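You operate a simulated robot arm through the tools that you are given. There is no shell and no other tool. Be economical: measure what you need, move in short steps, check, and stop when the job is done.

You run a simulated two-armed robot. Do the job below in one go: nothing can be reset, and whatever is moved stays where it is left.

## Task
Dry the size 39 foot form from the wall shelf in the drying cabinet.
Fine: upper shelf, door closed; switch on, wait for DRY, switch off.

The check looks at the end state, three seconds after you hand in, the way a careful person would. Anything else that was tipped, shoved, dropped, spilled or broken makes it a failure.

## Robot
Two 7-joint arms with two-finger parallel grippers on one trunk, on a base that drives. Base frame: it is fixed to the floor where the robot stands at the start and does not move with it; the origin is under the middle of the robot, x ahead of it, y to its left, z up. Readings come in m, degrees, newtons and seconds.
The left shoulder is at the start at [0.06, 0.143, 0.841], the right one opposite. Each reaches about 0.887 m from its shoulder. Places, roughly: black rotary switch [0.9, -0.3, 1.4]; drying cabinet door [0.9, -0.4, 0.9]; upper shelf of the drying cabinet [1.1, -0.3, 0.9]. Payload 1.57 kg a hand.
Tool frame (each hand has its own): the origin (TCP) lies between the finger pads and is the grasp point; the fingertips stand 0.03 m ahead of it; z points along the fingers, y is the line along which they close. Largest opening 0.11 m; finger width 0.024, thickness 0.012; the body of the gripper, 0.048 by 0.112 m, starts 0.078 m behind the TCP.
Orientation is that of the tool frame in the base frame, as a unit quaternion [w, x, y, z]. With the fingers straight down and closing along the base's y, the tool's x points along the base's -x, its y along +y and its z along -z.

## Interface
- The arms move only by the tool move_arm. It takes "left_targets", "right_targets" or both (then of equal length, played together; a hand with none holds still); each is a list of rows, each a list of 7 numbers: the shift along the tool's x, y, z in units of 30 mm (1.0 is 30 mm), then the turn, a rotation vector about the tool's x, y, z in units of 8 degrees (1.0 is 8 degrees), then the gripper command, from -1 (fully open) to 1 (shut), values between in proportion. In form: [[tx, ty, tz, wx, wy, wz, fingers], ...]. A call has 1 to 20 rows; each row shifts and turns the commanded pose from where the row before left it, along the tool's axes as they then stand. A call with a number of a shift or a turn outside -1 to 1 is refused whole. Rows are played at 5 a second. More than 0.05 m and 8.6 degrees between two rows, or a gripper value outside its range, and nothing of the call is played. A pose out of reach is approached as far as the arm can. The call stops where the force on the tool passes 90 N (or 10 N more than at its start, if that is more) or the arm is blocked; 0.2 s more then pass. The fingers move at their own pace (about 0.045 m/s each) and stop on an object; they squeeze with about 20 N. The grip force told is the motor's: it shows also when the fingers shut on nothing. Time passes only in rows, and 0.2 s behind the last, so rows that do not move let the fingers close. The reply holds the time, the measured pose of the TCP, the force on the tool along the base axes, the opening and the grip force, in the units named above and with some noise, with the torque about the TCP (base axes, N m) and any sound that the robot's microphone picked up.
- Cameras (640 x 400 px; columns grow to the right, rows downward): "scene" is now at [0.0607, -0.0115, 1.4796]; the picture's right is [-0.12, -0.99, 0.00], its down [-0.48, 0.06, -0.88] and it looks along [0.87, -0.10, -0.48] (base axes); focal length 253 px, centre (320, 200). "left" rides on the left gripper at [0.07, -0.016, -0.141] in its tool frame; the picture's right is [0.23, 0.97, 0.00], its down [-0.86, 0.20, -0.48] and it looks along [-0.47, 0.11, 0.88] (tool axes); focal length 222 px, centre (320, 200). "right" rides on the right gripper at [0.07, 0.016, -0.141] in its tool frame; the picture's right is [-0.23, 0.97, 0.00], its down [-0.86, -0.20, -0.48] and it looks along [-0.47, -0.11, 0.88] (tool axes); focal length 222 px, centre (320, 200). There is no depth. A picture from a camera that has moved, and an enlarged one, comes with that camera's place and axes in the base frame and with its lens.
- capture(camera): a new picture of that camera. It takes no simulated time.
- raise_lower(by): slides the trunk up (or, below 0, down) by that many m; the arms and the scene camera ride with it, the base frame stays. It gives what a move gives, with no picture.
- steer(legs): drives the robot by 1 to 6 legs, each [ahead, left, turn to the left] in m, m and degrees, along the robot's own axes; the way and the turn of a leg run together, so that a leg with both is an arc; at most 1.5 m and 180 degrees a leg. The arms and the cameras ride along, it lands a little off, and it stops where it bumps. It gives what a move gives.
- aim_head(pan, tilt): turns the head with the scene camera to pan (to the left, within 86 degrees either way) and tilt (down, from -29 to 69), counted from straight ahead of the robot. It gives what a move gives.
- close_up(camera, box): a new picture of the part [left, top, right, bottom] of that camera's present view, enlarged. It takes no simulated time.
- sign_off(): hands the job in; it is judged then, once.

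Go step by step. Nothing tells you exact positions but the pictures and the camera data: compare them with the known pose of the tool, close in by small moves and look again before you grip or let go. The budget is 120 turns and 92 pictures, counting those below and the enlarged ones. Unless the task says otherwise, let go and move clear before handing in, and close with one line.

The tools are called by a JSON object that holds its "name" and its "arguments". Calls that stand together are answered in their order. move_arm: Moves the arms, as the interface text tells. Its arguments: {"type":"object","properties":{"left_targets":{"type":"array"},"right_targets":{"type":"array"}},"required":[]} The other tools are called the same way: raise_lower (by) slides the trunk up or down; steer (legs) drives the base; aim_head (pan, tilt) turns the head that bears the scene camera; capture (camera) takes a picture; close_up (camera, box) takes an enlarged picture of a part of a camera's view; sign_off () hands the job in.

At the start:

```text
time: 0.0
left_eef_pos: [0.5026, 0.0742, 1.0002]
left_tcp_rot: [0.0, 0.0, 1.0, -0.001]
left_force: [-0.3, 0.3, -0.4]
left_wrist_torque: [0.0, 0.01, 0.0]
left_gripper_width: 0.1102
left_grip_force: 0.0
right_eef_pos: [0.4701, -0.2951, 0.9997]
right_tcp_rot: [0.0, 0.0, 1.0, 0.0]
right_force: [-0.1, 0.0, 0.0]
right_wrist_torque: [-0.02, 0.03, 0.0]
right_gripper_width: 0.1101
right_grip_force: 0.1
trunk travel left (down, up): [-0.44, 0.15]
robot x, y, heading: [0.0008, -0.0017, 0.2]
head pan, tilt: [-6.8, 28.6]
```

scene: 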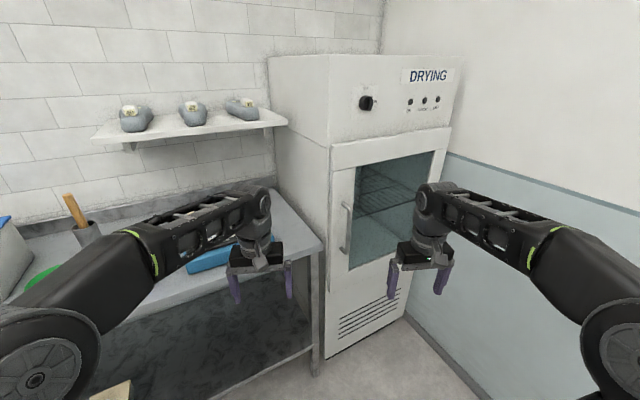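
right: 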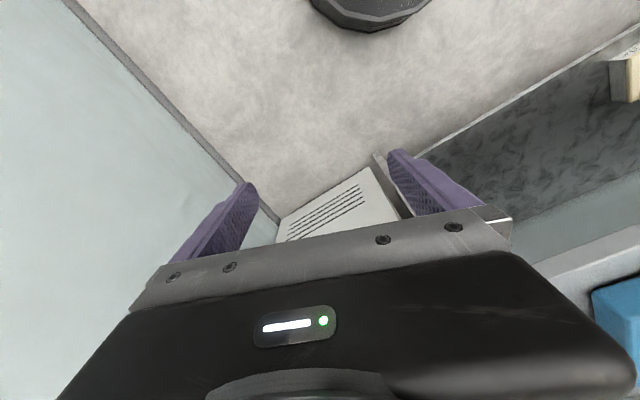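
left: 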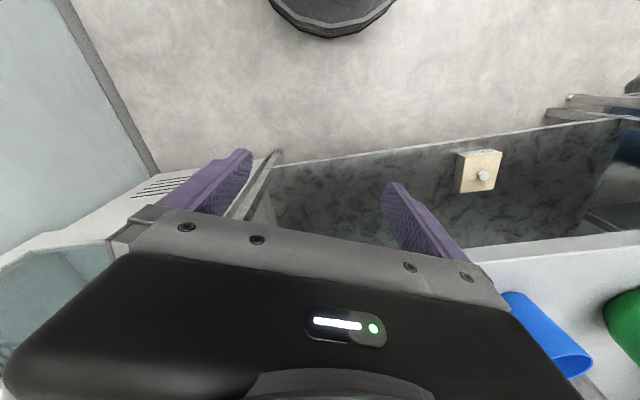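

I see three foot forms on the wall shelf at left and the cabinet ahead with a window door, its handle on the left edge, and the switch above. I'll zoom in to read the sizes and the cabinet panel.

{"name": "close_up", "arguments": {"camera": "scene", "box": [90, 80, 290, 160]}}

{"name": "close_up", "arguments": {"camera": "scene", "box": [260, 50, 460, 260]}}

```text
3.20 times, centred on (190, 120) of scene
camera zoom: at [0.0607, -0.0115, 1.4796], right [-0.12, -0.99, 0.0], down [-0.48, 0.06, -0.88], along [0.87, -0.1, -0.48], focal length 808 px, centre (736, 456)
```

zoom: 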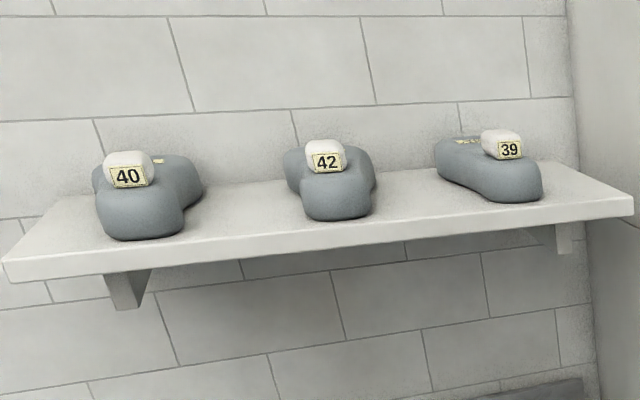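

```text
1.90 times, centred on (360, 155) of scene
camera zoom: at [0.0607, -0.0115, 1.4796], right [-0.12, -0.99, 0.0], down [-0.48, 0.06, -0.88], along [0.87, -0.1, -0.48], focal length 481 px, centre (244, 286)
```

zoom: 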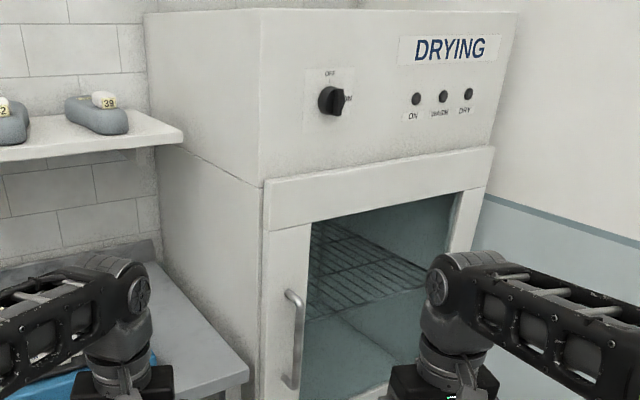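

Form 39 is the rightmost one. The room looks turned about 20° relative to me, so I'll raise the trunk to get parallax and measure again.

{"name": "raise_lower", "arguments": {"by": 0.14}}

{"name": "aim_head", "arguments": {"pan": -8, "tilt": 28}}

{"name": "capture", "arguments": {"camera": "scene"}}

{"name": "close_up", "arguments": {"camera": "scene", "box": [320, 50, 480, 150]}}

```text
time: 1.7
left_eef_pos: [0.503, 0.0749, 1.1408]
left_tcp_rot: [0.001, 0.0, 1.0, 0.0]
left_force: [-0.3, 0.4, -0.2]
left_wrist_torque: [-0.02, -0.02, -0.02]
left_gripper_width: 0.1101
left_grip_force: 0.1
right_eef_pos: [0.4695, -0.2949, 1.1407]
right_tcp_rot: [0.001, 0.001, 1.0, 0.0]
right_force: [0.1, 0.6, 0.3]
right_wrist_torque: [-0.02, -0.02, -0.02]
right_gripper_width: 0.1105
right_grip_force: 0.0
trunk travel left (down, up): [-0.58, 0.01]
robot x, y, heading: [-0.0005, 0.0018, 0.0]
head pan, tilt: [-6.8, 28.6]
```

```text
time: 2.3
left_eef_pos: [0.5028, 0.0744, 1.1388]
left_tcp_rot: [0.002, 0.0, 1.0, 0.0]
left_force: [0.2, -0.1, 0.1]
left_wrist_torque: [-0.02, 0.0, 0.0]
left_gripper_width: 0.1099
left_grip_force: 0.1
right_eef_pos: [0.4688, -0.2943, 1.1401]
right_tcp_rot: [0.0, 0.0, 1.0, 0.0]
right_force: [0.1, 0.6, 0.2]
right_wrist_torque: [-0.01, -0.01, -0.01]
right_gripper_width: 0.1098
right_grip_force: 0.1
trunk travel left (down, up): [-0.58, 0.01]
robot x, y, heading: [0.0013, 0.0, 0.0]
head pan, tilt: [-8.0, 28.0]
```

```text
86 pictures are left
camera scene: at [0.0607, -0.0133, 1.6206], right [-0.14, -0.99, 0.0], down [-0.47, 0.07, -0.88], along [0.87, -0.12, -0.47], focal length 253 px, centre (320, 200)
```

scene: 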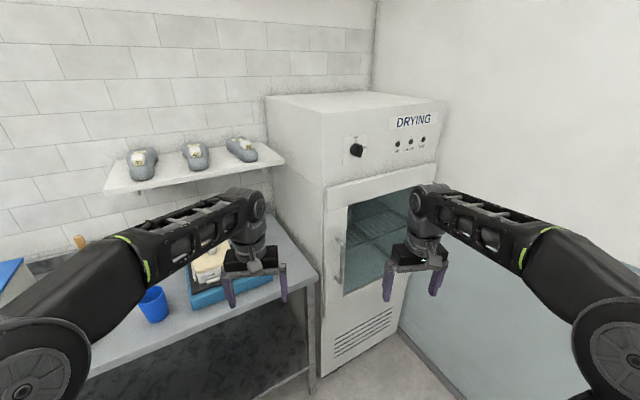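

```text
4.00 times, centred on (400, 100) of scene
camera zoom: at [0.0607, -0.0133, 1.6206], right [-0.14, -0.99, 0.0], down [-0.47, 0.07, -0.88], along [0.87, -0.12, -0.47], focal length 1010 px, centre (0, 600)
```

zoom: 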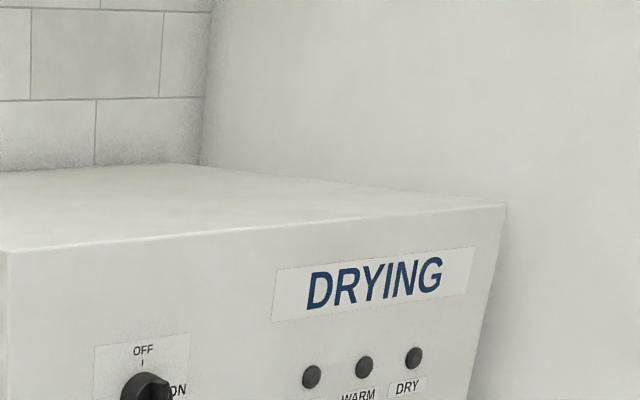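

From the two views I put the cabinet front about 22° off my heading. Its left front corner is near base (0.875, -0.14), it is 0.59 m wide, and the shelf top is at about z 1.28. I'll turn square to it and shift right, in front of the door handle.

{"name": "steer", "arguments": {"legs": [[0, 0, 22], [-0.05, -0.38, 0]]}}

{"name": "aim_head", "arguments": {"pan": 0, "tilt": 25}}

{"name": "capture", "arguments": {"camera": "scene"}}

```text
time: 5.9
left_eef_pos: [0.5345, -0.119, 1.1402]
left_tcp_rot: [0.0, -0.187, 0.982, 0.0]
left_force: [0.6, 0.0, 0.6]
left_wrist_torque: [0.06, 0.02, -0.01]
left_gripper_width: 0.1103
left_grip_force: 0.1
right_eef_pos: [0.6396, -0.4745, 1.1393]
right_tcp_rot: [0.001, -0.187, 0.982, 0.0]
right_force: [0.3, -0.1, 0.7]
right_wrist_torque: [0.02, -0.01, 0.0]
right_gripper_width: 0.1101
right_grip_force: 0.0
trunk travel left (down, up): [-0.58, 0.01]
robot x, y, heading: [0.0945, -0.3729, 21.8]
head pan, tilt: [-8.0, 28.0]
```

```text
time: 6.5
left_eef_pos: [0.5356, -0.1192, 1.1395]
left_tcp_rot: [0.0, -0.187, 0.982, 0.0]
left_force: [0.0, -0.5, -0.1]
left_wrist_torque: [-0.03, 0.01, -0.01]
left_gripper_width: 0.1101
left_grip_force: 0.0
right_eef_pos: [0.639, -0.4738, 1.1406]
right_tcp_rot: [0.0, -0.188, 0.982, 0.0]
right_force: [0.2, 0.8, 0.2]
right_wrist_torque: [0.01, -0.01, 0.02]
right_gripper_width: 0.1101
right_grip_force: 0.0
trunk travel left (down, up): [-0.58, 0.01]
robot x, y, heading: [0.0936, -0.3727, 21.6]
head pan, tilt: [0.0, 25.0]
```

```text
84 pictures are left
camera scene: at [0.1528, -0.3504, 1.6253], right [0.37, -0.93, 0.0], down [-0.39, -0.16, -0.91], along [0.84, 0.33, -0.42], focal length 253 px, centre (320, 200)
```

scene: 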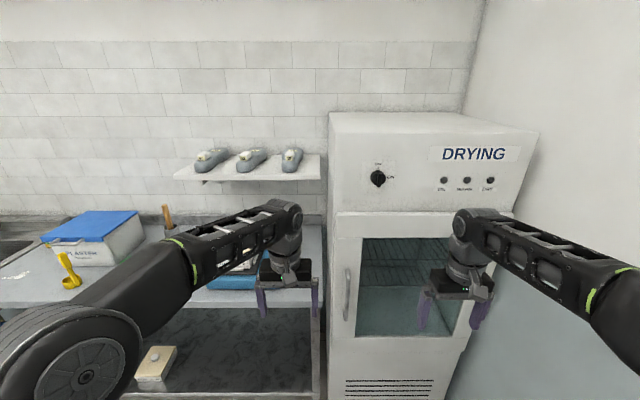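

I'm square to the cabinet now. In the robot frame the handle bar is near x 0.765, y -0.10, z 0.77–1.03, and the hinge is on the right. I'll pitch the left hand to point forward and pull the right arm back out of the door's swing.

{"name": "move_arm", "arguments": {"left_targets": [[0, 0, 0, 0, -1, 0, -1], [0, 0, 0, 0, -1, 0, -1], [0, 0, 0, 0, -1, 0, -1], [0, 0, 0, 0, -1, 0, -1], [0, 0, 0, 0, -1, 0, -1], [0, 0, 0, 0, -1, 0, -1], [0, 0, 0, 0, -1, 0, -1], [0, 0, 0, 0, -1, 0, -1], [0, 0, 0, 0, -1, 0, -1], [0, 0, 0, 0, -1, 0, -1], [0, 0, 0, 0, -1, 0, -1], [0, 0, 0, 0, -0.25, 0, -1]], "right_targets": [[1, 0, 0, 0, 0, 0, -1], [1, 0, 0, 0, 0, 0, -1], [1, 0, 0, 0, 0, 0, -1], [1, 0, 0, 0, 0, 0, -1], [1, 0, 0, 0, 0, 0, -1], [1, 0, 0, 0, 0, 0, -1], [0, 0, 0, 0, 0, 0, -1], [0, 0, 0, 0, 0, 0, -1], [0, 0, 0, 0, 0, 0, -1], [0, 0, 0, 0, 0, 0, -1], [0, 0, 0, 0, 0, 0, -1], [0, 0, 0, 0, 0, 0, -1]]}}

{"name": "capture", "arguments": {"camera": "scene"}}

```text
time: 9.2
left_eef_pos: [0.5537, -0.1215, 1.1437]
left_tcp_rot: [0.696, -0.133, 0.693, 0.132]
left_force: [-0.4, 0.1, -0.7]
left_wrist_torque: [0.02, -0.01, -0.01]
left_gripper_width: 0.11
left_grip_force: 0.0
left hand out of reach, approached as far as the arm can: row 10, 11
right_eef_pos: [0.4716, -0.5399, 1.1378]
right_tcp_rot: [0.0, -0.187, 0.982, 0.0]
right_force: [-0.5, -0.5, 0.3]
right_wrist_torque: [-0.02, 0.0, -0.03]
right_gripper_width: 0.1101
right_grip_force: 0.0
trunk travel left (down, up): [-0.58, 0.01]
robot x, y, heading: [0.0914, -0.3717, 21.6]
head pan, tilt: [0.0, 25.0]
```

```text
83 pictures are left
camera scene: at [0.1525, -0.3503, 1.6254], right [0.37, -0.93, 0.0], down [-0.39, -0.16, -0.91], along [0.84, 0.33, -0.42], focal length 253 px, centre (320, 200)
```

scene: 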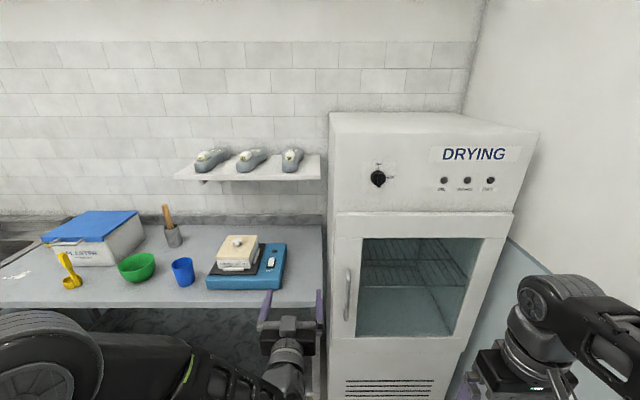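

The left hand now points forward. I'll lower it to handle height, slide it right in line with the bar, and look.

{"name": "move_arm", "arguments": {"left_targets": [[1, -0.7, 0, 0, 0, 0, -1], [1, -0.7, 0, 0, 0, 0, -1], [1, -0.7, 0, 0, 0, 0, -1], [1, -0.7, 0, 0, 0, 0, -1], [1, -0.7, 0, 0, 0, 0, -1], [1, -0.7, 0, 0, 0, 0, -1], [1, -0.7, 0, 0, 0, 0, -1], [1, -0.5, 0, 0, 0, 0, -1], [0, 0, 1, 0, 0, 0, -1], [0, 0, 1, 0, 0, 0, -1], [0, 0, 1, 0, 0, 0, -1], [0, 0, 0, 0, 0, 0, -1]]}}

{"name": "capture", "arguments": {"camera": "left"}}

{"name": "capture", "arguments": {"camera": "scene"}}

```text
time: 11.8
left_eef_pos: [0.7149, -0.2521, 0.9197]
left_tcp_rot: [0.695, -0.131, 0.694, 0.132]
left_force: [0.2, 0.3, -0.2]
left_wrist_torque: [0.01, 0.02, 0.01]
left_gripper_width: 0.1101
left_grip_force: 0.1
left hand out of reach, approached as far as the arm can: row 3, 4, 5, 6
right_eef_pos: [0.4724, -0.5394, 1.1392]
right_tcp_rot: [0.0, -0.188, 0.982, 0.0]
right_force: [0.3, -0.9, 0.1]
right_wrist_torque: [-0.01, -0.02, 0.01]
right_gripper_width: 0.1098
right_grip_force: 0.1
trunk travel left (down, up): [-0.58, 0.01]
robot x, y, heading: [0.0946, -0.3722, 21.5]
head pan, tilt: [0.0, 25.0]
```

```text
82 pictures are left
camera left: at [0.5898, -0.3175, 0.8511], right [-0.36, 0.91, -0.23], down [-0.52, 0.01, 0.85], along [0.78, 0.42, 0.47], focal length 222 px, centre (320, 200)
```

left: 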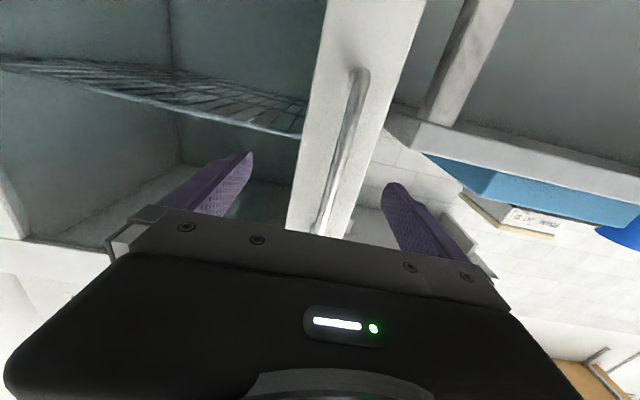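

```text
81 pictures are left
camera scene: at [0.1524, -0.351, 1.6254], right [0.37, -0.93, 0.0], down [-0.39, -0.16, -0.91], along [0.84, 0.33, -0.42], focal length 253 px, centre (320, 200)
```

scene: 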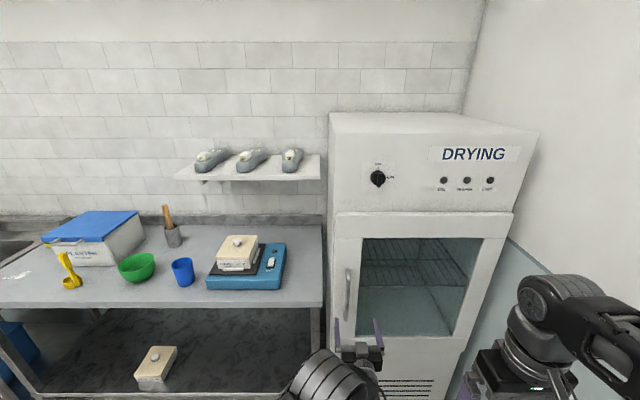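

The bar lies between the fingers and slightly to the left of center. I'll move forward onto it.

{"name": "move_arm", "arguments": {"left_targets": [[0, 0.2, 1, 0, 0, 0, -1], [0, 0.2, 1, 0, 0, 0, -1], [0, 0, 1, 0, 0, 0, -1], [0, 0, 0.8, 0, 0, 0, -1], [0, 0, 0, 0, 0, 0, -1]]}}

{"name": "capture", "arguments": {"camera": "left"}}

{"name": "close_up", "arguments": {"camera": "scene", "box": [300, 220, 460, 340]}}

```text
time: 12.9
left_eef_pos: [0.8011, -0.2036, 0.9201]
left_tcp_rot: [0.695, -0.131, 0.695, 0.13]
left_force: [-54.0, -3.9, 19.8]
left_wrist_torque: [-0.47, -0.74, -2.34]
left_gripper_width: 0.1078
left_grip_force: 0.1
right_eef_pos: [0.4616, -0.5399, 1.142]
right_tcp_rot: [0.003, -0.187, 0.982, -0.001]
right_force: [-0.6, -0.7, -1.2]
right_wrist_torque: [0.02, -0.01, 0.0]
right_gripper_width: 0.1101
right_grip_force: 0.1
trunk travel left (down, up): [-0.58, 0.01]
robot x, y, heading: [0.0893, -0.3729, 21.6]
head pan, tilt: [0.0, 25.0]
stopped in row 5 (left hand): the force on the tool passed its limit at 105 N (the readings are from after the stop); the commanded pose is now the measured one
```

```text
80 pictures are left
camera left: at [0.677, -0.2688, 0.851], right [-0.35, 0.91, -0.23], down [-0.52, 0.01, 0.85], along [0.78, 0.42, 0.47], focal length 222 px, centre (320, 200)
```

left: 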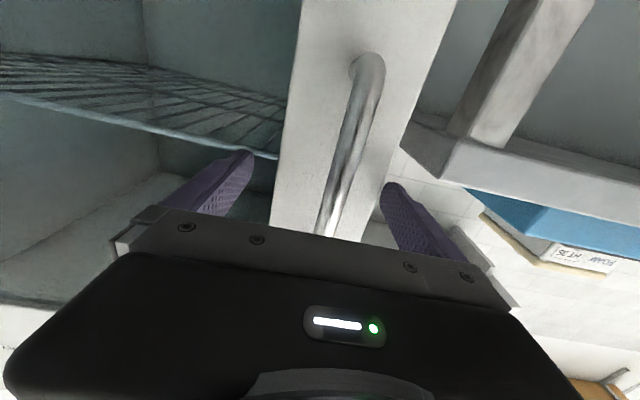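

```text
3.33 times, centred on (380, 280) of scene
camera zoom: at [0.1384, -0.3512, 1.6262], right [0.37, -0.93, 0.0], down [-0.39, -0.16, -0.91], along [0.85, 0.33, -0.42], focal length 842 px, centre (120, -67)
```

zoom: 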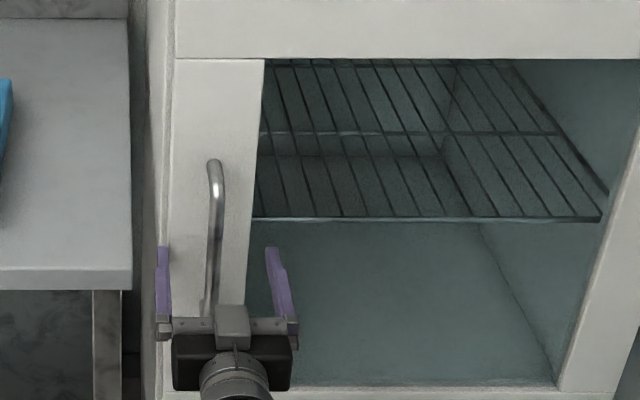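

The fingertips touched the door face, so the bar is at grasp depth. I'll back off a little and close.

{"name": "move_arm", "arguments": {"left_targets": [[0, 0.25, -0.25, 0, 0, 0, -1], [0, 0, 0, 0, 0, 0, 0], [0, 0, 0, 0, 0, 0, 1], [0, 0, 0, 0, 0, 0, 1], [0, 0, 0, 0, 0, 0, 1], [0, 0, 0, 0, 0, 0, 1], [0, 0, 0, 0, 0, 0, 1]]}}

{"name": "close_up", "arguments": {"camera": "scene", "box": [300, 220, 460, 340]}}

```text
time: 14.5
left_eef_pos: [0.7988, -0.1961, 0.9161]
left_tcp_rot: [0.692, -0.131, 0.698, 0.131]
left_force: [-15.6, 6.8, 2.7]
left_wrist_torque: [0.01, -0.06, 0.04]
left_gripper_width: 0.0162
left_grip_force: 13.6
right_eef_pos: [0.4669, -0.5394, 1.1384]
right_tcp_rot: [0.001, -0.188, 0.982, -0.001]
right_force: [0.6, 0.1, 0.0]
right_wrist_torque: [-0.01, -0.04, 0.0]
right_gripper_width: 0.1102
right_grip_force: 0.0
trunk travel left (down, up): [-0.58, 0.01]
robot x, y, heading: [0.0927, -0.3726, 21.7]
head pan, tilt: [0.0, 25.0]
```

```text
3.33 times, centred on (380, 280) of scene
camera zoom: at [0.148, -0.3497, 1.6255], right [0.37, -0.93, 0.0], down [-0.39, -0.16, -0.91], along [0.84, 0.33, -0.42], focal length 842 px, centre (120, -67)
```

zoom: 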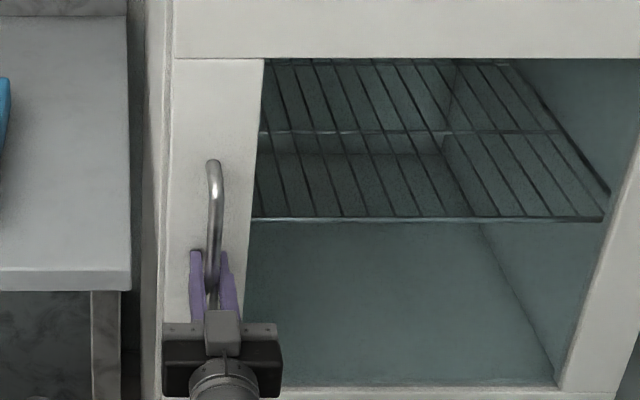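

I have the bar (0.016 m wide) at about robot x 0.72, y -0.10. I'll pull along the arc about the hinge for the first 10°.

{"name": "move_arm", "arguments": {"left_targets": [[0, -0.121, -0.777, -0.156, 0, 0, 1], [0, -0.121, -0.777, -0.156, 0, 0, 1], [0, -0.121, -0.777, -0.156, 0, 0, 1], [0, -0.121, -0.777, -0.156, 0, 0, 1]]}}

{"name": "capture", "arguments": {"camera": "scene"}}

```text
time: 15.5
left_eef_pos: [0.7169, -0.2504, 0.9145]
left_tcp_rot: [0.685, -0.16, 0.692, 0.161]
left_force: [-8.0, 10.7, 5.5]
left_wrist_torque: [-0.25, -0.34, -0.03]
left_gripper_width: 0.0156
left_grip_force: 31.9
right_eef_pos: [0.4688, -0.5397, 1.1384]
right_tcp_rot: [0.001, -0.188, 0.982, -0.001]
right_force: [-0.6, -0.7, 0.7]
right_wrist_torque: [-0.02, 0.02, 0.0]
right_gripper_width: 0.1101
right_grip_force: 0.0
trunk travel left (down, up): [-0.58, 0.01]
robot x, y, heading: [0.0921, -0.3715, 21.6]
head pan, tilt: [0.0, 25.0]
```

```text
77 pictures are left
camera scene: at [0.1485, -0.35, 1.6254], right [0.37, -0.93, 0.0], down [-0.39, -0.16, -0.91], along [0.84, 0.33, -0.42], focal length 253 px, centre (320, 200)
```

scene: 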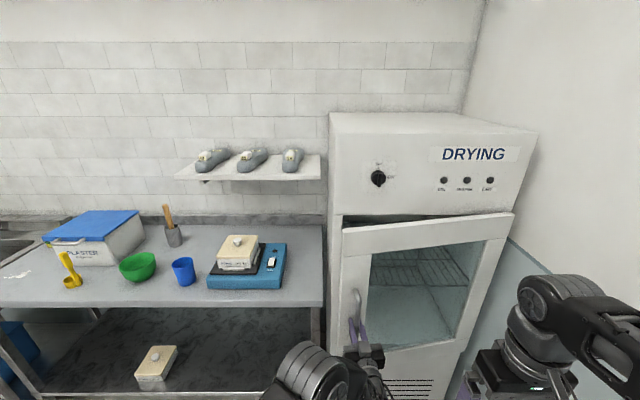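

The door is opening cleanly. I'll go on to about 30°.

{"name": "move_arm", "arguments": {"left_targets": [[0, -0.188, -0.764, -0.156, 0, 0, 1], [0, -0.188, -0.764, -0.156, 0, 0, 1], [0, -0.188, -0.764, -0.156, 0, 0, 1], [0, -0.188, -0.764, -0.156, 0, 0, 1], [0, -0.253, -0.744, -0.156, 0, 0, 1], [0, -0.253, -0.744, -0.156, 0, 0, 1], [0, -0.253, -0.744, -0.156, 0, 0, 1], [0, -0.253, -0.744, -0.156, 0, 0, 1]]}}

{"name": "aim_head", "arguments": {"pan": -30, "tilt": 40}}

{"name": "capture", "arguments": {"camera": "scene"}}

```text
time: 17.3
left_eef_pos: [0.5999, -0.3814, 0.9159]
left_tcp_rot: [0.667, -0.223, 0.675, 0.224]
left_force: [37.3, -21.7, -13.2]
left_wrist_torque: [-0.01, -0.56, 0.27]
left_gripper_width: 0.0161
left_grip_force: 31.9
right_eef_pos: [0.4725, -0.5429, 1.1367]
right_tcp_rot: [-0.003, -0.186, 0.983, 0.001]
right_force: [0.3, 0.4, -0.6]
right_wrist_torque: [0.01, -0.01, 0.02]
right_gripper_width: 0.1099
right_grip_force: 0.0
trunk travel left (down, up): [-0.58, 0.01]
robot x, y, heading: [0.0952, -0.3721, 21.5]
head pan, tilt: [0.0, 25.0]
```

```text
time: 18.3
left_eef_pos: [0.5988, -0.3819, 0.9162]
left_tcp_rot: [0.667, -0.222, 0.675, 0.222]
left_force: [41.2, -25.0, -3.9]
left_wrist_torque: [-0.5, 0.11, 0.35]
left_gripper_width: 0.0158
left_grip_force: 31.6
right_eef_pos: [0.4744, -0.5431, 1.137]
right_tcp_rot: [-0.002, -0.188, 0.982, 0.002]
right_force: [-0.2, 0.2, -0.2]
right_wrist_torque: [-0.01, 0.0, 0.0]
right_gripper_width: 0.1097
right_grip_force: 0.1
trunk travel left (down, up): [-0.58, 0.01]
robot x, y, heading: [0.0946, -0.3721, 21.6]
head pan, tilt: [-30.0, 40.0]
```

```text
76 pictures are left
camera scene: at [0.1551, -0.4006, 1.6018], right [-0.15, -0.99, 0.0], down [-0.64, 0.1, -0.76], along [0.76, -0.11, -0.65], focal length 253 px, centre (320, 200)
```

scene: 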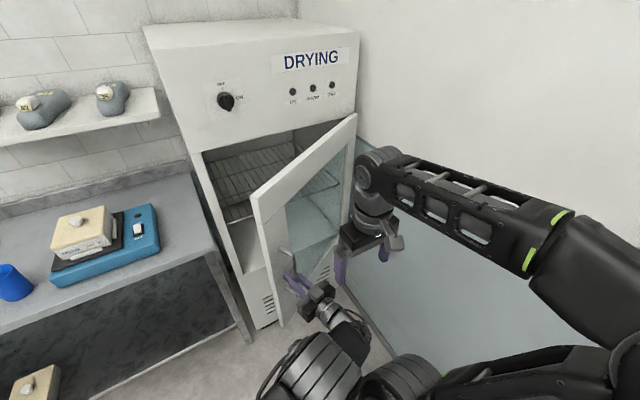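

The door is about 30° open, but my right arm stands in its outer swing. I'll let go of the handle, back off, and shift left, so that the right arm ends up on the inner side of the door and can push it further.

{"name": "move_arm", "arguments": {"left_targets": [[0, 0, 0, 0, 0, 0, -0.3], [0, 0, 0, 0, 0, 0, -0.3], [0, 0, 0, 0, 0, 0, -0.3], [0, 0, -1, 0, 0, 0, -0.3], [0, 0, -1, 0, 0, 0, -0.3], [0, 0, -1, 0, 0, 0, -0.3], [0, 0, 0, 0, 0, 0, -0.3]]}}

{"name": "capture", "arguments": {"camera": "scene"}}

```text
time: 19.5
left_eef_pos: [0.5778, -0.3486, 0.9071]
left_tcp_rot: [0.63, -0.284, 0.672, 0.265]
left_force: [14.3, -9.3, -4.8]
left_wrist_torque: [0.23, 0.11, 0.11]
left_gripper_width: 0.0862
left_grip_force: 8.9
right_eef_pos: [0.4717, -0.5427, 1.1372]
right_tcp_rot: [-0.002, -0.187, 0.982, 0.0]
right_force: [-0.1, -0.6, -0.5]
right_wrist_torque: [-0.01, -0.03, 0.0]
right_gripper_width: 0.1099
right_grip_force: 0.0
trunk travel left (down, up): [-0.58, 0.01]
robot x, y, heading: [0.0907, -0.3728, 21.5]
head pan, tilt: [-30.0, 40.0]
stopped in row 6 (left hand): the arm was blocked; the commanded pose is now the measured one
```

```text
75 pictures are left
camera scene: at [0.1519, -0.399, 1.6018], right [-0.15, -0.99, 0.0], down [-0.64, 0.1, -0.76], along [0.76, -0.11, -0.64], focal length 253 px, centre (320, 200)
```

scene: 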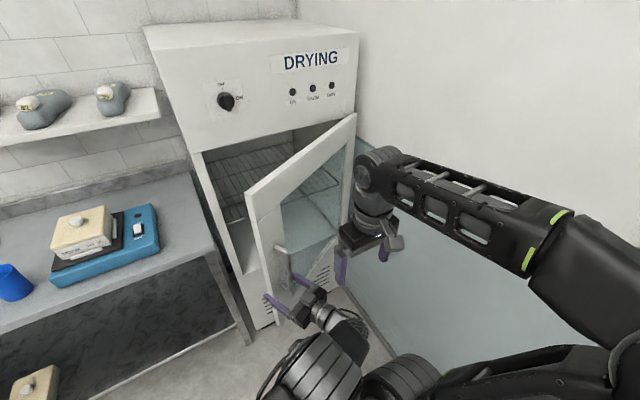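

The retreat was blocked partway and the hand turned slightly. I'll look closer.

{"name": "close_up", "arguments": {"camera": "scene", "box": [220, 220, 400, 400]}}

{"name": "capture", "arguments": {"camera": "left"}}

```text
2.22 times, centred on (310, 310) of scene
camera zoom: at [0.1519, -0.399, 1.6018], right [-0.15, -0.99, 0.0], down [-0.64, 0.1, -0.76], along [0.76, -0.11, -0.64], focal length 561 px, centre (342, -44)
```

zoom: 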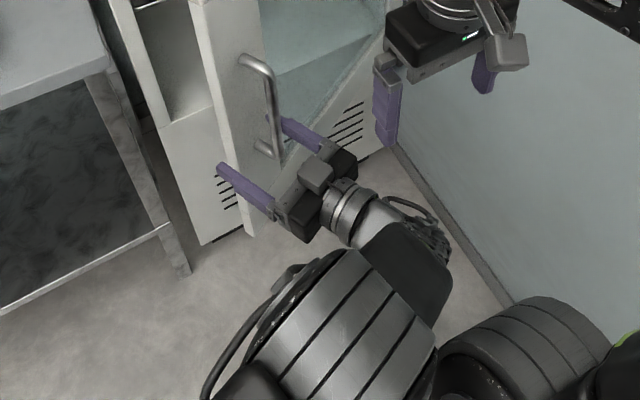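

```text
73 pictures are left
camera left: at [0.4887, -0.4624, 0.8469], right [-0.71, 0.67, -0.23], down [-0.44, -0.16, 0.88], along [0.55, 0.73, 0.41], focal length 222 px, centre (320, 200)
```

left: 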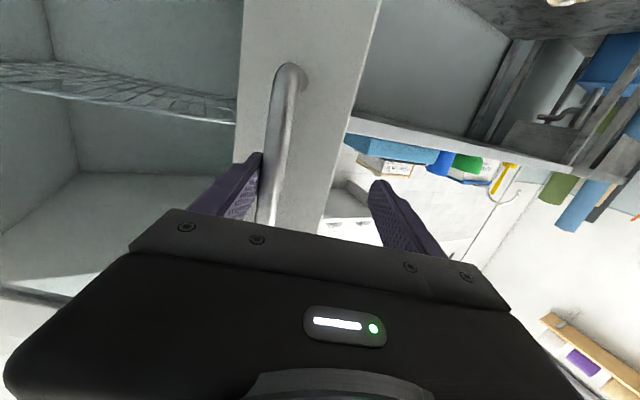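

The bar is resting against the right finger, and the left arm folded up while retreating. I'll center the fingers on the bar, then use the base to withdraw along the hand's axis.

{"name": "move_arm", "arguments": {"left_targets": [[0, -0.5, 0, 0, 0, 0, -1], [0, -0.5, 0, 0, 0, 0, -1], [0, 0, 0, 0, 0, 0, -1]]}}

{"name": "capture", "arguments": {"camera": "left"}}

```text
time: 20.3
left_eef_pos: [0.5999, -0.3631, 0.9117]
left_tcp_rot: [0.629, -0.292, 0.669, 0.267]
left_force: [1.2, -0.2, -0.2]
left_wrist_torque: [0.02, -0.01, 0.03]
left_gripper_width: 0.1098
left_grip_force: 0.2
right_eef_pos: [0.4709, -0.5415, 1.1379]
right_tcp_rot: [-0.002, -0.187, 0.982, 0.0]
right_force: [0.5, 0.0, -0.3]
right_wrist_torque: [0.01, 0.0, 0.0]
right_gripper_width: 0.1098
right_grip_force: 0.0
trunk travel left (down, up): [-0.58, 0.01]
robot x, y, heading: [0.0918, -0.3739, 21.5]
head pan, tilt: [-30.0, 40.0]
```

```text
72 pictures are left
camera left: at [0.5123, -0.4793, 0.8529], right [-0.72, 0.66, -0.24], down [-0.44, -0.16, 0.88], along [0.54, 0.74, 0.4], focal length 222 px, centre (320, 200)
```

left: 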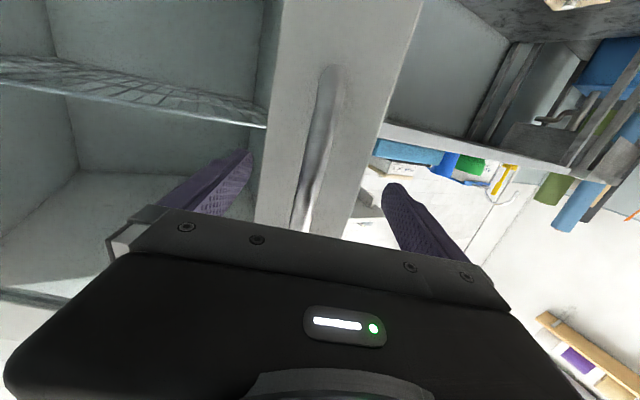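

The bar is centered and free now. I'll withdraw with the base along the finger axis, then back straight.

{"name": "steer", "arguments": {"legs": [[-0.14, -0.055, 0], [-0.1, 0, 0]]}}

{"name": "capture", "arguments": {"camera": "scene"}}

```text
time: 22.4
left_eef_pos: [0.3961, -0.4999, 0.9104]
left_tcp_rot: [0.628, -0.294, 0.668, 0.269]
left_force: [0.1, 0.2, 0.9]
left_wrist_torque: [-0.02, 0.02, 0.0]
left_gripper_width: 0.1099
left_grip_force: 0.1
right_eef_pos: [0.2678, -0.6777, 1.1394]
right_tcp_rot: [0.001, -0.189, 0.982, 0.0]
right_force: [-0.1, -0.4, 0.7]
right_wrist_torque: [0.04, -0.04, -0.02]
right_gripper_width: 0.1099
right_grip_force: 0.1
trunk travel left (down, up): [-0.58, 0.01]
robot x, y, heading: [-0.1125, -0.5119, 21.8]
head pan, tilt: [-30.0, 40.0]
```

```text
71 pictures are left
camera scene: at [-0.0544, -0.537, 1.6021], right [-0.14, -0.99, 0.0], down [-0.64, 0.09, -0.77], along [0.76, -0.11, -0.64], focal length 253 px, centre (320, 200)
```

scene: 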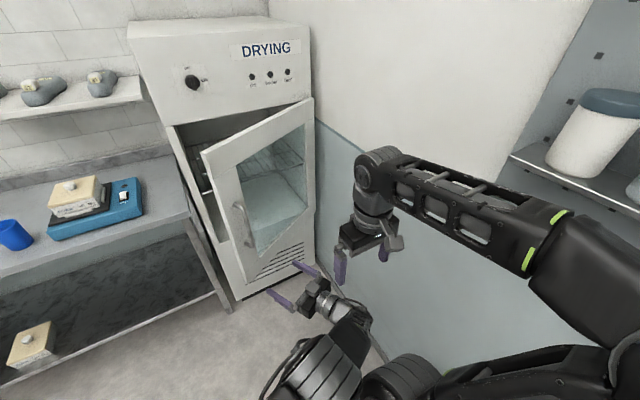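

Released; the door stands about 33° open. I'll square up the left hand and move it left, then strafe left so the right arm can get inside the door.

{"name": "move_arm", "arguments": {"left_targets": [[0, 1, 0, 0.5, 0, 0, -1], [0, 1, 0, 0.5, 0, 0, -1], [0, 1, 0, 0.5, 0, 0, -1], [0, 1, 0, 0.5, 0, 0, -1], [0, 1, 0, 0.5, 0, 0, -1], [0, 1, 0, 0.5, 0, 0, -1]], "right_targets": [[0, 0, 0, 0, 0, 0, 1], [0, 0, 0, 0, 0, 0, 1], [0, 0, 0, 0, 0, 0, 1], [0, 0, 0, 0, 0, 0, 1], [0, 0, 0, 0, 0, 0, 1], [0, 0, 0, 0, 0, 0, 1]]}}

{"name": "steer", "arguments": {"legs": [[0, 0.3, 0], [0.14, 0, 0]]}}

{"name": "capture", "arguments": {"camera": "scene"}}

```text
time: 23.4
left_eef_pos: [0.3144, -0.2806, 0.8733]
left_tcp_rot: [0.564, -0.37, 0.683, 0.28]
left_force: [-0.2, -0.3, 0.7]
left_wrist_torque: [-0.03, 0.01, 0.02]
left_gripper_width: 0.1099
left_grip_force: 0.1
right_eef_pos: [0.2682, -0.681, 1.1367]
right_tcp_rot: [-0.004, -0.183, 0.983, -0.001]
right_force: [-1.0, 0.3, -0.4]
right_wrist_torque: [-0.02, 0.02, -0.02]
right_gripper_width: 0.0284
right_grip_force: 0.0
trunk travel left (down, up): [-0.58, 0.01]
robot x, y, heading: [-0.1083, -0.5106, 21.6]
head pan, tilt: [-30.0, 40.0]
stopped in row 4 (left hand): the arm was blocked; the commanded pose is now the measured one
```

```text
time: 26.3
left_eef_pos: [0.3419, 0.0407, 0.8742]
left_tcp_rot: [0.564, -0.373, 0.684, 0.274]
left_force: [0.0, 0.6, -0.5]
left_wrist_torque: [-0.01, -0.01, 0.02]
left_gripper_width: 0.11
left_grip_force: 0.1
right_eef_pos: [0.2937, -0.3543, 1.1362]
right_tcp_rot: [-0.005, -0.185, 0.983, -0.001]
right_force: [0.5, 0.7, 0.8]
right_wrist_torque: [0.0, 0.05, 0.0]
right_gripper_width: 0.0
right_grip_force: 20.1
trunk travel left (down, up): [-0.58, 0.01]
robot x, y, heading: [-0.0837, -0.1826, 21.9]
head pan, tilt: [-30.0, 40.0]
```

```text
70 pictures are left
camera scene: at [-0.0276, -0.21, 1.602], right [-0.14, -0.99, 0.0], down [-0.64, 0.09, -0.77], along [0.76, -0.11, -0.64], focal length 253 px, centre (320, 200)
```

scene: 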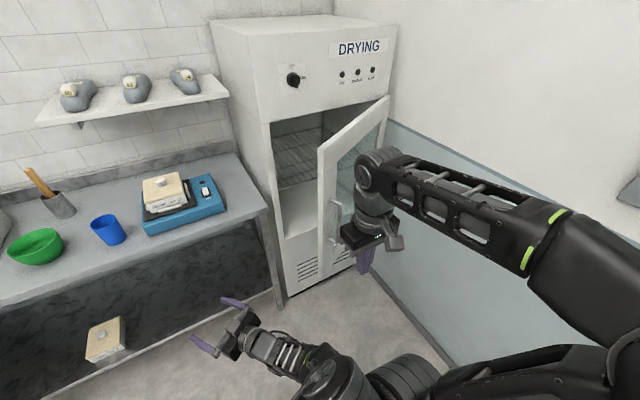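

The right hand is now to the left of the door's free edge. I'll reach forward past the edge, staying clear of it, and look before pushing.

{"name": "move_arm", "arguments": {"right_targets": [[0, 1, 0, 0, 0, 0, 1], [-1, 0.4, 0, 0, 0, 0, 1], [-1, 0, 0, 0, 0, 0, 1], [-1, 0, 0, 0, 0, 0, 1], [-1, 0, 0, 0, 0, 0, 1], [-1, 0, 0, 0, 0, 0, 1], [-1, 0, 0, 0, 0, 0, 1], [-1, 0, 0, 0, 0, 0, 1], [-1, 0, 0, 0, 0, 0, 1], [-1, 0, 0, 0, 0, 0, 1], [-1, 0, 0, 0, 0, 0, 1], [-1, 0, 0, 0, 0, 0, 1], [0, 0, 1, 0, 0, 0, 1], [0, 0, 0, 0, 0, 0, 1]]}}

{"name": "capture", "arguments": {"camera": "scene"}}

{"name": "capture", "arguments": {"camera": "right"}}

```text
time: 28.6
left_eef_pos: [0.2508, 0.1199, 0.904]
left_tcp_rot: [0.534, -0.342, 0.67, 0.385]
left_force: [0.6, 0.8, 0.1]
left_wrist_torque: [0.01, 0.0, 0.03]
left_gripper_width: 0.1101
left_grip_force: 0.0
right_eef_pos: [0.5177, -0.2255, 1.1345]
right_tcp_rot: [-0.002, -0.18, 0.984, 0.003]
right_force: [-0.2, 0.1, -0.6]
right_wrist_torque: [0.05, 0.03, -0.01]
right_gripper_width: 0.0002
right_grip_force: 20.1
right hand out of reach, approached as far as the arm can: row 10, 11
trunk travel left (down, up): [-0.58, 0.01]
robot x, y, heading: [-0.0871, -0.1831, 21.9]
head pan, tilt: [-30.0, 40.0]
stopped in row 11 (left hand): the arm was blocked; the commanded pose is now the measured one
```

```text
69 pictures are left
camera scene: at [-0.0298, -0.2111, 1.6021], right [-0.14, -0.99, 0.0], down [-0.64, 0.09, -0.77], along [0.76, -0.11, -0.64], focal length 253 px, centre (320, 200)
```

scene: 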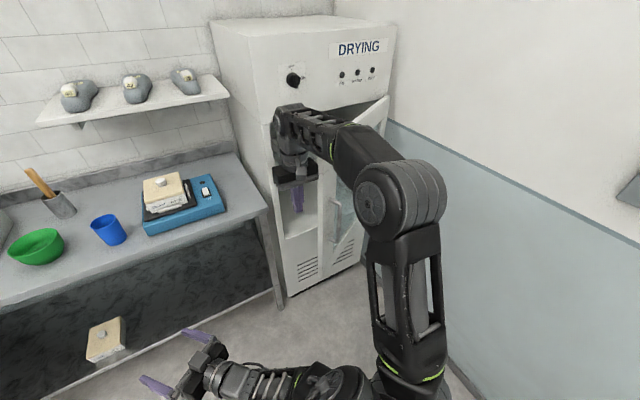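

```text
68 pictures are left
camera right: at [0.4461, -0.2355, 1.2758], right [-0.13, 0.99, 0.01], down [0.87, 0.11, 0.47], along [0.47, 0.07, -0.88], focal length 222 px, centre (320, 200)
```

right: 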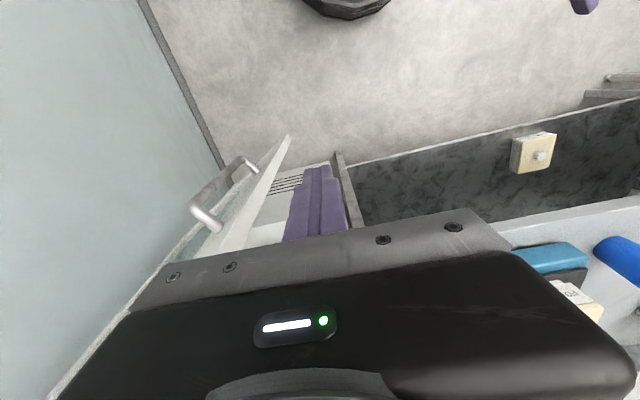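

The closed fingers are just inside the free edge. I'll drive 0.1 m forward to get a better purchase, then sweep the hand right.

{"name": "steer", "arguments": {"legs": [[0.1, 0, 0]]}}

{"name": "move_arm", "arguments": {"right_targets": [[0, -1, 0, 0, 0, 0, 1], [0, -1, 0, 0, 0, 0, 1], [0, -1, 0, 0, 0, 0, 1], [0, -1, 0, 0, 0, 0, 1], [0, -1, 0, 0, 0, 0, 1], [0, -1, 0, 0, 0, 0, 1], [0, 0, 0, 0, 0, 0, 1]]}}

{"name": "capture", "arguments": {"camera": "scene"}}

{"name": "capture", "arguments": {"camera": "right"}}

```text
time: 29.7
left_eef_pos: [0.3505, 0.152, 0.9015]
left_tcp_rot: [0.535, -0.342, 0.673, 0.38]
left_force: [0.1, 0.0, 0.4]
left_wrist_torque: [0.02, 0.06, 0.02]
left_gripper_width: 0.1101
left_grip_force: 0.0
right_eef_pos: [0.6133, -0.1885, 1.1315]
right_tcp_rot: [-0.006, -0.179, 0.984, 0.001]
right_force: [0.1, 0.4, -0.9]
right_wrist_torque: [-0.02, 0.0, 0.0]
right_gripper_width: 0.0
right_grip_force: 20.4
trunk travel left (down, up): [-0.58, 0.01]
robot x, y, heading: [0.0059, -0.1515, 21.7]
head pan, tilt: [-30.0, 40.0]
```

```text
time: 31.3
left_eef_pos: [0.336, 0.1604, 0.9138]
left_tcp_rot: [0.535, -0.333, 0.669, 0.394]
left_force: [0.0, 1.0, 0.1]
left_wrist_torque: [-0.01, -0.05, 0.0]
left_gripper_width: 0.11
left_grip_force: 0.1
right_eef_pos: [0.6385, -0.2898, 1.1354]
right_tcp_rot: [0.003, -0.17, 0.985, 0.001]
right_force: [-0.6, 0.1, -0.5]
right_wrist_torque: [-0.06, 0.0, 0.01]
right_gripper_width: 0.0001
right_grip_force: 19.6
right hand out of reach, approached as far as the arm can: row 3, 4, 5, 6
trunk travel left (down, up): [-0.58, 0.01]
robot x, y, heading: [0.0057, -0.148, 21.6]
head pan, tilt: [-30.0, 40.0]
```

```text
67 pictures are left
camera scene: at [0.0656, -0.173, 1.602], right [-0.15, -0.99, 0.0], down [-0.64, 0.09, -0.77], along [0.76, -0.11, -0.64], focal length 253 px, centre (320, 200)
```

scene: 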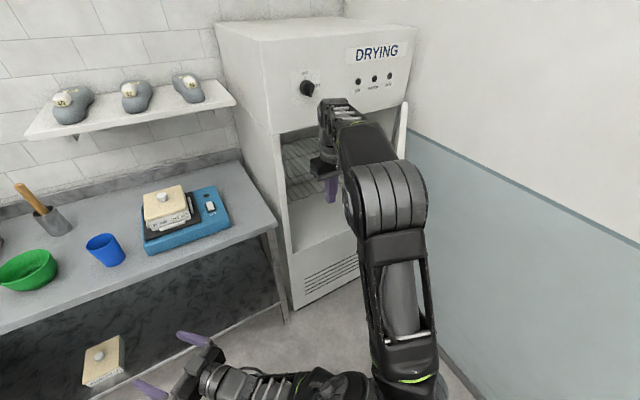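

```text
66 pictures are left
camera right: at [0.5655, -0.2979, 1.2756], right [-0.11, 0.99, 0.0], down [0.87, 0.1, 0.48], along [0.48, 0.06, -0.88], focal length 222 px, centre (320, 200)
```

right: 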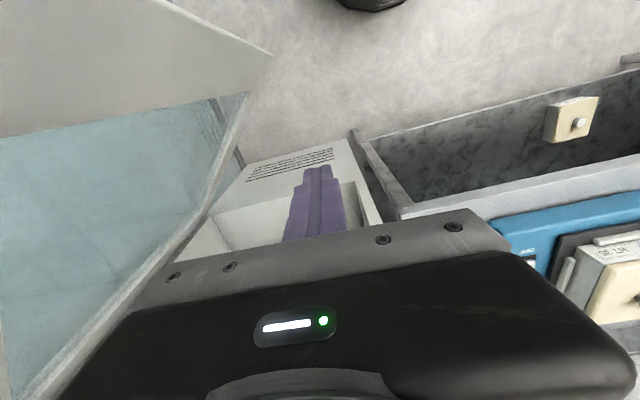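

The forearm swept the door wide open. I'll back the base away with the arm held still, and check.

{"name": "steer", "arguments": {"legs": [[-0.25, 0.05, 0]]}}

{"name": "aim_head", "arguments": {"pan": -20, "tilt": 35}}

{"name": "capture", "arguments": {"camera": "scene"}}

```text
time: 33.2
left_eef_pos: [0.0898, 0.1044, 0.9103]
left_tcp_rot: [0.539, -0.335, 0.673, 0.381]
left_force: [-0.4, -0.1, 1.1]
left_wrist_torque: [0.0, 0.0, -0.03]
left_gripper_width: 0.1101
left_grip_force: 0.1
right_eef_pos: [0.3812, -0.3361, 1.1341]
right_tcp_rot: [0.001, -0.17, 0.985, -0.001]
right_force: [-0.5, -0.2, -0.2]
right_wrist_torque: [0.03, -0.04, -0.02]
right_gripper_width: 0.0
right_grip_force: 20.7
trunk travel left (down, up): [-0.58, 0.01]
robot x, y, heading: [-0.2462, -0.1947, 21.4]
head pan, tilt: [-30.0, 40.0]
```

```text
time: 33.9
left_eef_pos: [0.0893, 0.1059, 0.9108]
left_tcp_rot: [0.54, -0.334, 0.672, 0.382]
left_force: [-0.7, -0.3, 0.1]
left_wrist_torque: [-0.03, 0.0, 0.01]
left_gripper_width: 0.1101
left_grip_force: 0.1
right_eef_pos: [0.3823, -0.3358, 1.1326]
right_tcp_rot: [0.0, -0.17, 0.985, -0.002]
right_force: [-0.7, 0.1, -0.4]
right_wrist_torque: [0.01, 0.0, 0.01]
right_gripper_width: 0.0
right_grip_force: 19.4
trunk travel left (down, up): [-0.58, 0.01]
robot x, y, heading: [-0.2499, -0.1956, 21.3]
head pan, tilt: [-20.0, 35.0]
```

```text
65 pictures are left
camera scene: at [-0.1857, -0.2049, 1.6096], right [0.02, -1.0, 0.0], down [-0.57, -0.01, -0.82], along [0.82, 0.02, -0.57], focal length 253 px, centre (320, 200)
```

scene: 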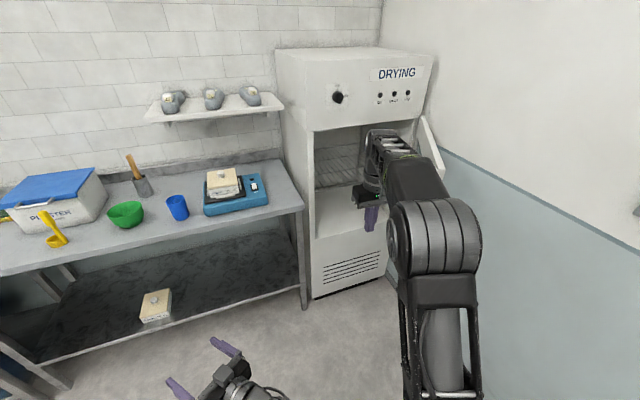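

The door now stands about 75° open to the right. Next is the form: I'll pitch the right hand so its fingers point forward, about 30° down, and raise it.

{"name": "move_arm", "arguments": {"right_targets": [[1, 0, 0, 0, 0, 0, -1], [1, 0, 0, 0, 0, 0, -1], [0, 0, -1, 0, 0, 0, -1], [0, 0, -1, 0, 0, 0, -1], [0, 0, -1, 0, 0, 0, -1], [0, 0, 0, 0, -1, 0, -1], [0, 0, 0, 0, -1, 0, -1], [0, 0, 0, 0, -1, 0, -1], [0, 0, 0, 0, -1, 0, -1], [0, 0, 0, 0, -1, 0, -1], [0, 0, 0, 0, -1, 0, -1], [0, 0, 0, 0, -1, 0, -1], [0, 0, 0, 0, -0.5, 0, -1], [0, 0, 0, 0, 0, 0, -1]]}}

{"name": "capture", "arguments": {"camera": "scene"}}

```text
time: 36.9
left_eef_pos: [0.0904, 0.104, 0.9106]
left_tcp_rot: [0.54, -0.335, 0.672, 0.381]
left_force: [-0.2, 0.0, -0.2]
left_wrist_torque: [0.01, 0.02, 0.0]
left_gripper_width: 0.1099
left_grip_force: 0.0
right_eef_pos: [0.324, -0.3588, 1.155]
right_tcp_rot: [0.494, -0.148, 0.853, 0.082]
right_force: [0.5, -0.9, -0.2]
right_wrist_torque: [0.01, 0.01, 0.01]
right_gripper_width: 0.1099
right_grip_force: 0.0
right hand out of reach, approached as far as the arm can: row 3, 4, 5
trunk travel left (down, up): [-0.58, 0.01]
robot x, y, heading: [-0.2488, -0.1927, 21.1]
head pan, tilt: [-20.0, 35.0]
```

```text
64 pictures are left
camera scene: at [-0.1858, -0.2048, 1.6096], right [0.02, -1.0, 0.0], down [-0.57, -0.01, -0.82], along [0.82, 0.02, -0.57], focal length 253 px, centre (320, 200)
```

scene: 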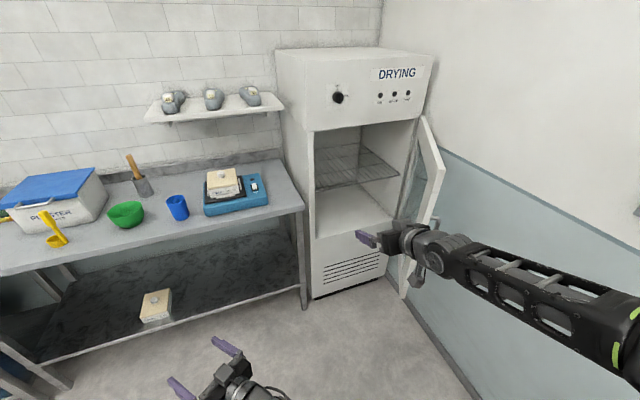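

The view into the cabinet is clear: one wire shelf up top, and the door wide open. I'll raise the right hand to above form height and shift it left.

{"name": "move_arm", "arguments": {"right_targets": [[-0.83, 0.75, -0.48, 0, 0, 0, -1], [-0.83, 0.75, -0.48, 0, 0, 0, -1], [-0.83, 0.75, -0.48, 0, 0, 0, -1], [-0.83, 0.75, -0.48, 0, 0, 0, -1], [-0.83, 0.75, -0.48, 0, 0, 0, -1], [-0.83, 0.75, -0.48, 0, 0, 0, -1], [-0.83, 0.75, -0.48, 0, 0, 0, -1], [-0.83, 0, -0.48, 0, 0, 0, -1]]}}

{"name": "steer", "arguments": {"legs": [[0.3, 0, 0.5]]}}

{"name": "aim_head", "arguments": {"pan": -10, "tilt": 20}}

{"name": "capture", "arguments": {"camera": "scene"}}

{"name": "capture", "arguments": {"camera": "right"}}

```text
time: 38.7
left_eef_pos: [0.0907, 0.1046, 0.9097]
left_tcp_rot: [0.54, -0.334, 0.672, 0.38]
left_force: [-0.4, 0.3, -1.0]
left_wrist_torque: [0.02, 0.02, 0.0]
left_gripper_width: 0.11
left_grip_force: 0.1
right_eef_pos: [0.2723, -0.2093, 1.3848]
right_tcp_rot: [0.492, -0.148, 0.854, 0.083]
right_force: [-0.8, 0.4, -0.7]
right_wrist_torque: [0.02, 0.01, 0.03]
right_gripper_width: 0.1101
right_grip_force: 0.1
trunk travel left (down, up): [-0.58, 0.01]
robot x, y, heading: [-0.2515, -0.1939, 21.3]
head pan, tilt: [-20.0, 35.0]
```

```text
time: 40.7
left_eef_pos: [0.3551, 0.2182, 0.9095]
left_tcp_rot: [0.536, -0.341, 0.67, 0.385]
left_force: [-0.7, 0.2, 0.0]
left_wrist_torque: [0.0, -0.01, -0.01]
left_gripper_width: 0.1099
left_grip_force: 0.1
right_eef_pos: [0.542, -0.0928, 1.3845]
right_tcp_rot: [0.492, -0.156, 0.852, 0.087]
right_force: [1.0, 0.3, -0.6]
right_wrist_torque: [0.03, 0.02, -0.04]
right_gripper_width: 0.1101
right_grip_force: 0.0
trunk travel left (down, up): [-0.58, 0.01]
robot x, y, heading: [0.0202, -0.0916, 22.4]
head pan, tilt: [-20.0, 35.0]
```

```text
time: 41.5
left_eef_pos: [0.3532, 0.2174, 0.9091]
left_tcp_rot: [0.536, -0.339, 0.67, 0.385]
left_force: [-0.4, 0.0, -0.8]
left_wrist_torque: [-0.01, 0.05, -0.02]
left_gripper_width: 0.11
left_grip_force: 0.0
right_eef_pos: [0.5405, -0.0935, 1.3848]
right_tcp_rot: [0.492, -0.156, 0.852, 0.087]
right_force: [-0.2, -0.1, -0.1]
right_wrist_torque: [-0.01, -0.01, 0.0]
right_gripper_width: 0.1101
right_grip_force: 0.0
trunk travel left (down, up): [-0.58, 0.01]
robot x, y, heading: [0.0197, -0.0863, 22.4]
head pan, tilt: [-10.0, 20.0]
```

```text
63 pictures are left
camera scene: at [0.0853, -0.0803, 1.6334], right [0.21, -0.98, 0.0], down [-0.34, -0.07, -0.94], along [0.92, 0.2, -0.34], focal length 253 px, centre (320, 200)
```

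scene: 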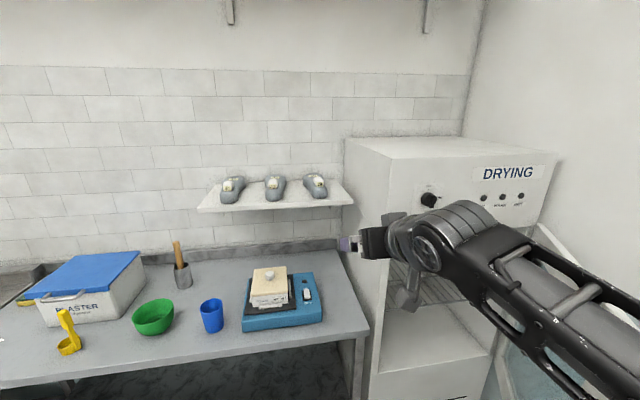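

```text
62 pictures are left
camera right: at [0.3872, -0.1335, 1.3943], right [-0.24, 0.95, 0.19], down [0.08, -0.18, 0.98], along [0.97, 0.25, -0.03], focal length 222 px, centre (320, 200)
```

right: 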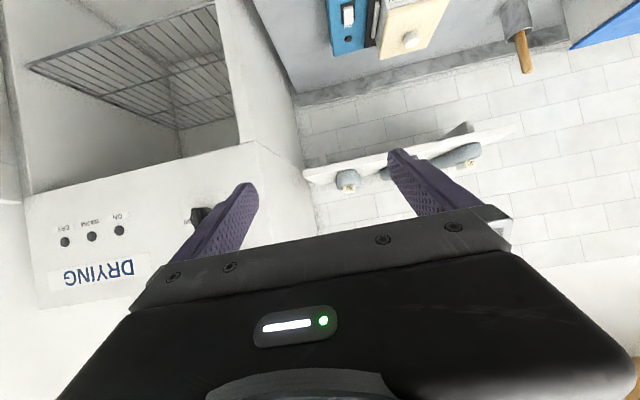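

Form 39 is in view of both cameras. I'll zoom in to fix its position and attitude.

{"name": "close_up", "arguments": {"camera": "scene", "box": [260, 160, 360, 220]}}

{"name": "close_up", "arguments": {"camera": "right", "box": [290, 110, 490, 230]}}

```text
6.40 times, centred on (310, 190) of scene
camera zoom: at [0.0853, -0.0803, 1.6334], right [0.21, -0.98, 0.0], down [-0.34, -0.07, -0.94], along [0.92, 0.2, -0.34], focal length 1616 px, centre (384, 264)
```

zoom: 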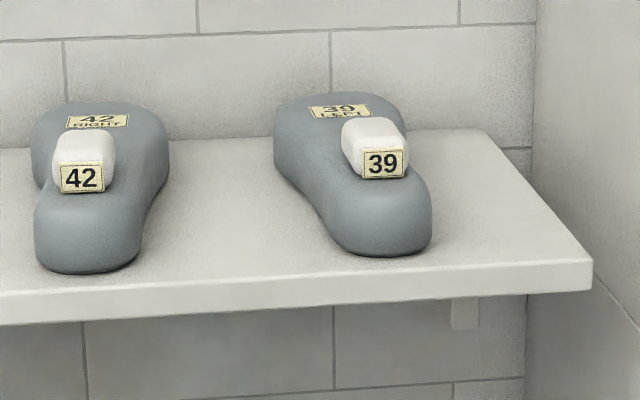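

```text
3.20 times, centred on (390, 170) of right
camera zoom: at [0.3872, -0.1335, 1.3943], right [-0.24, 0.95, 0.19], down [0.08, -0.18, 0.98], along [0.97, 0.25, -0.03], focal length 711 px, centre (96, 296)
```

zoom: 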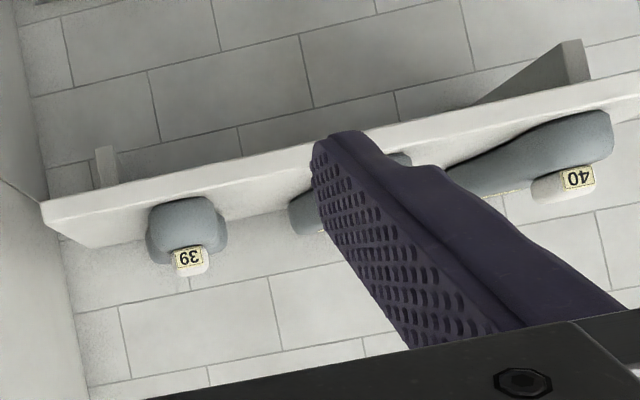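

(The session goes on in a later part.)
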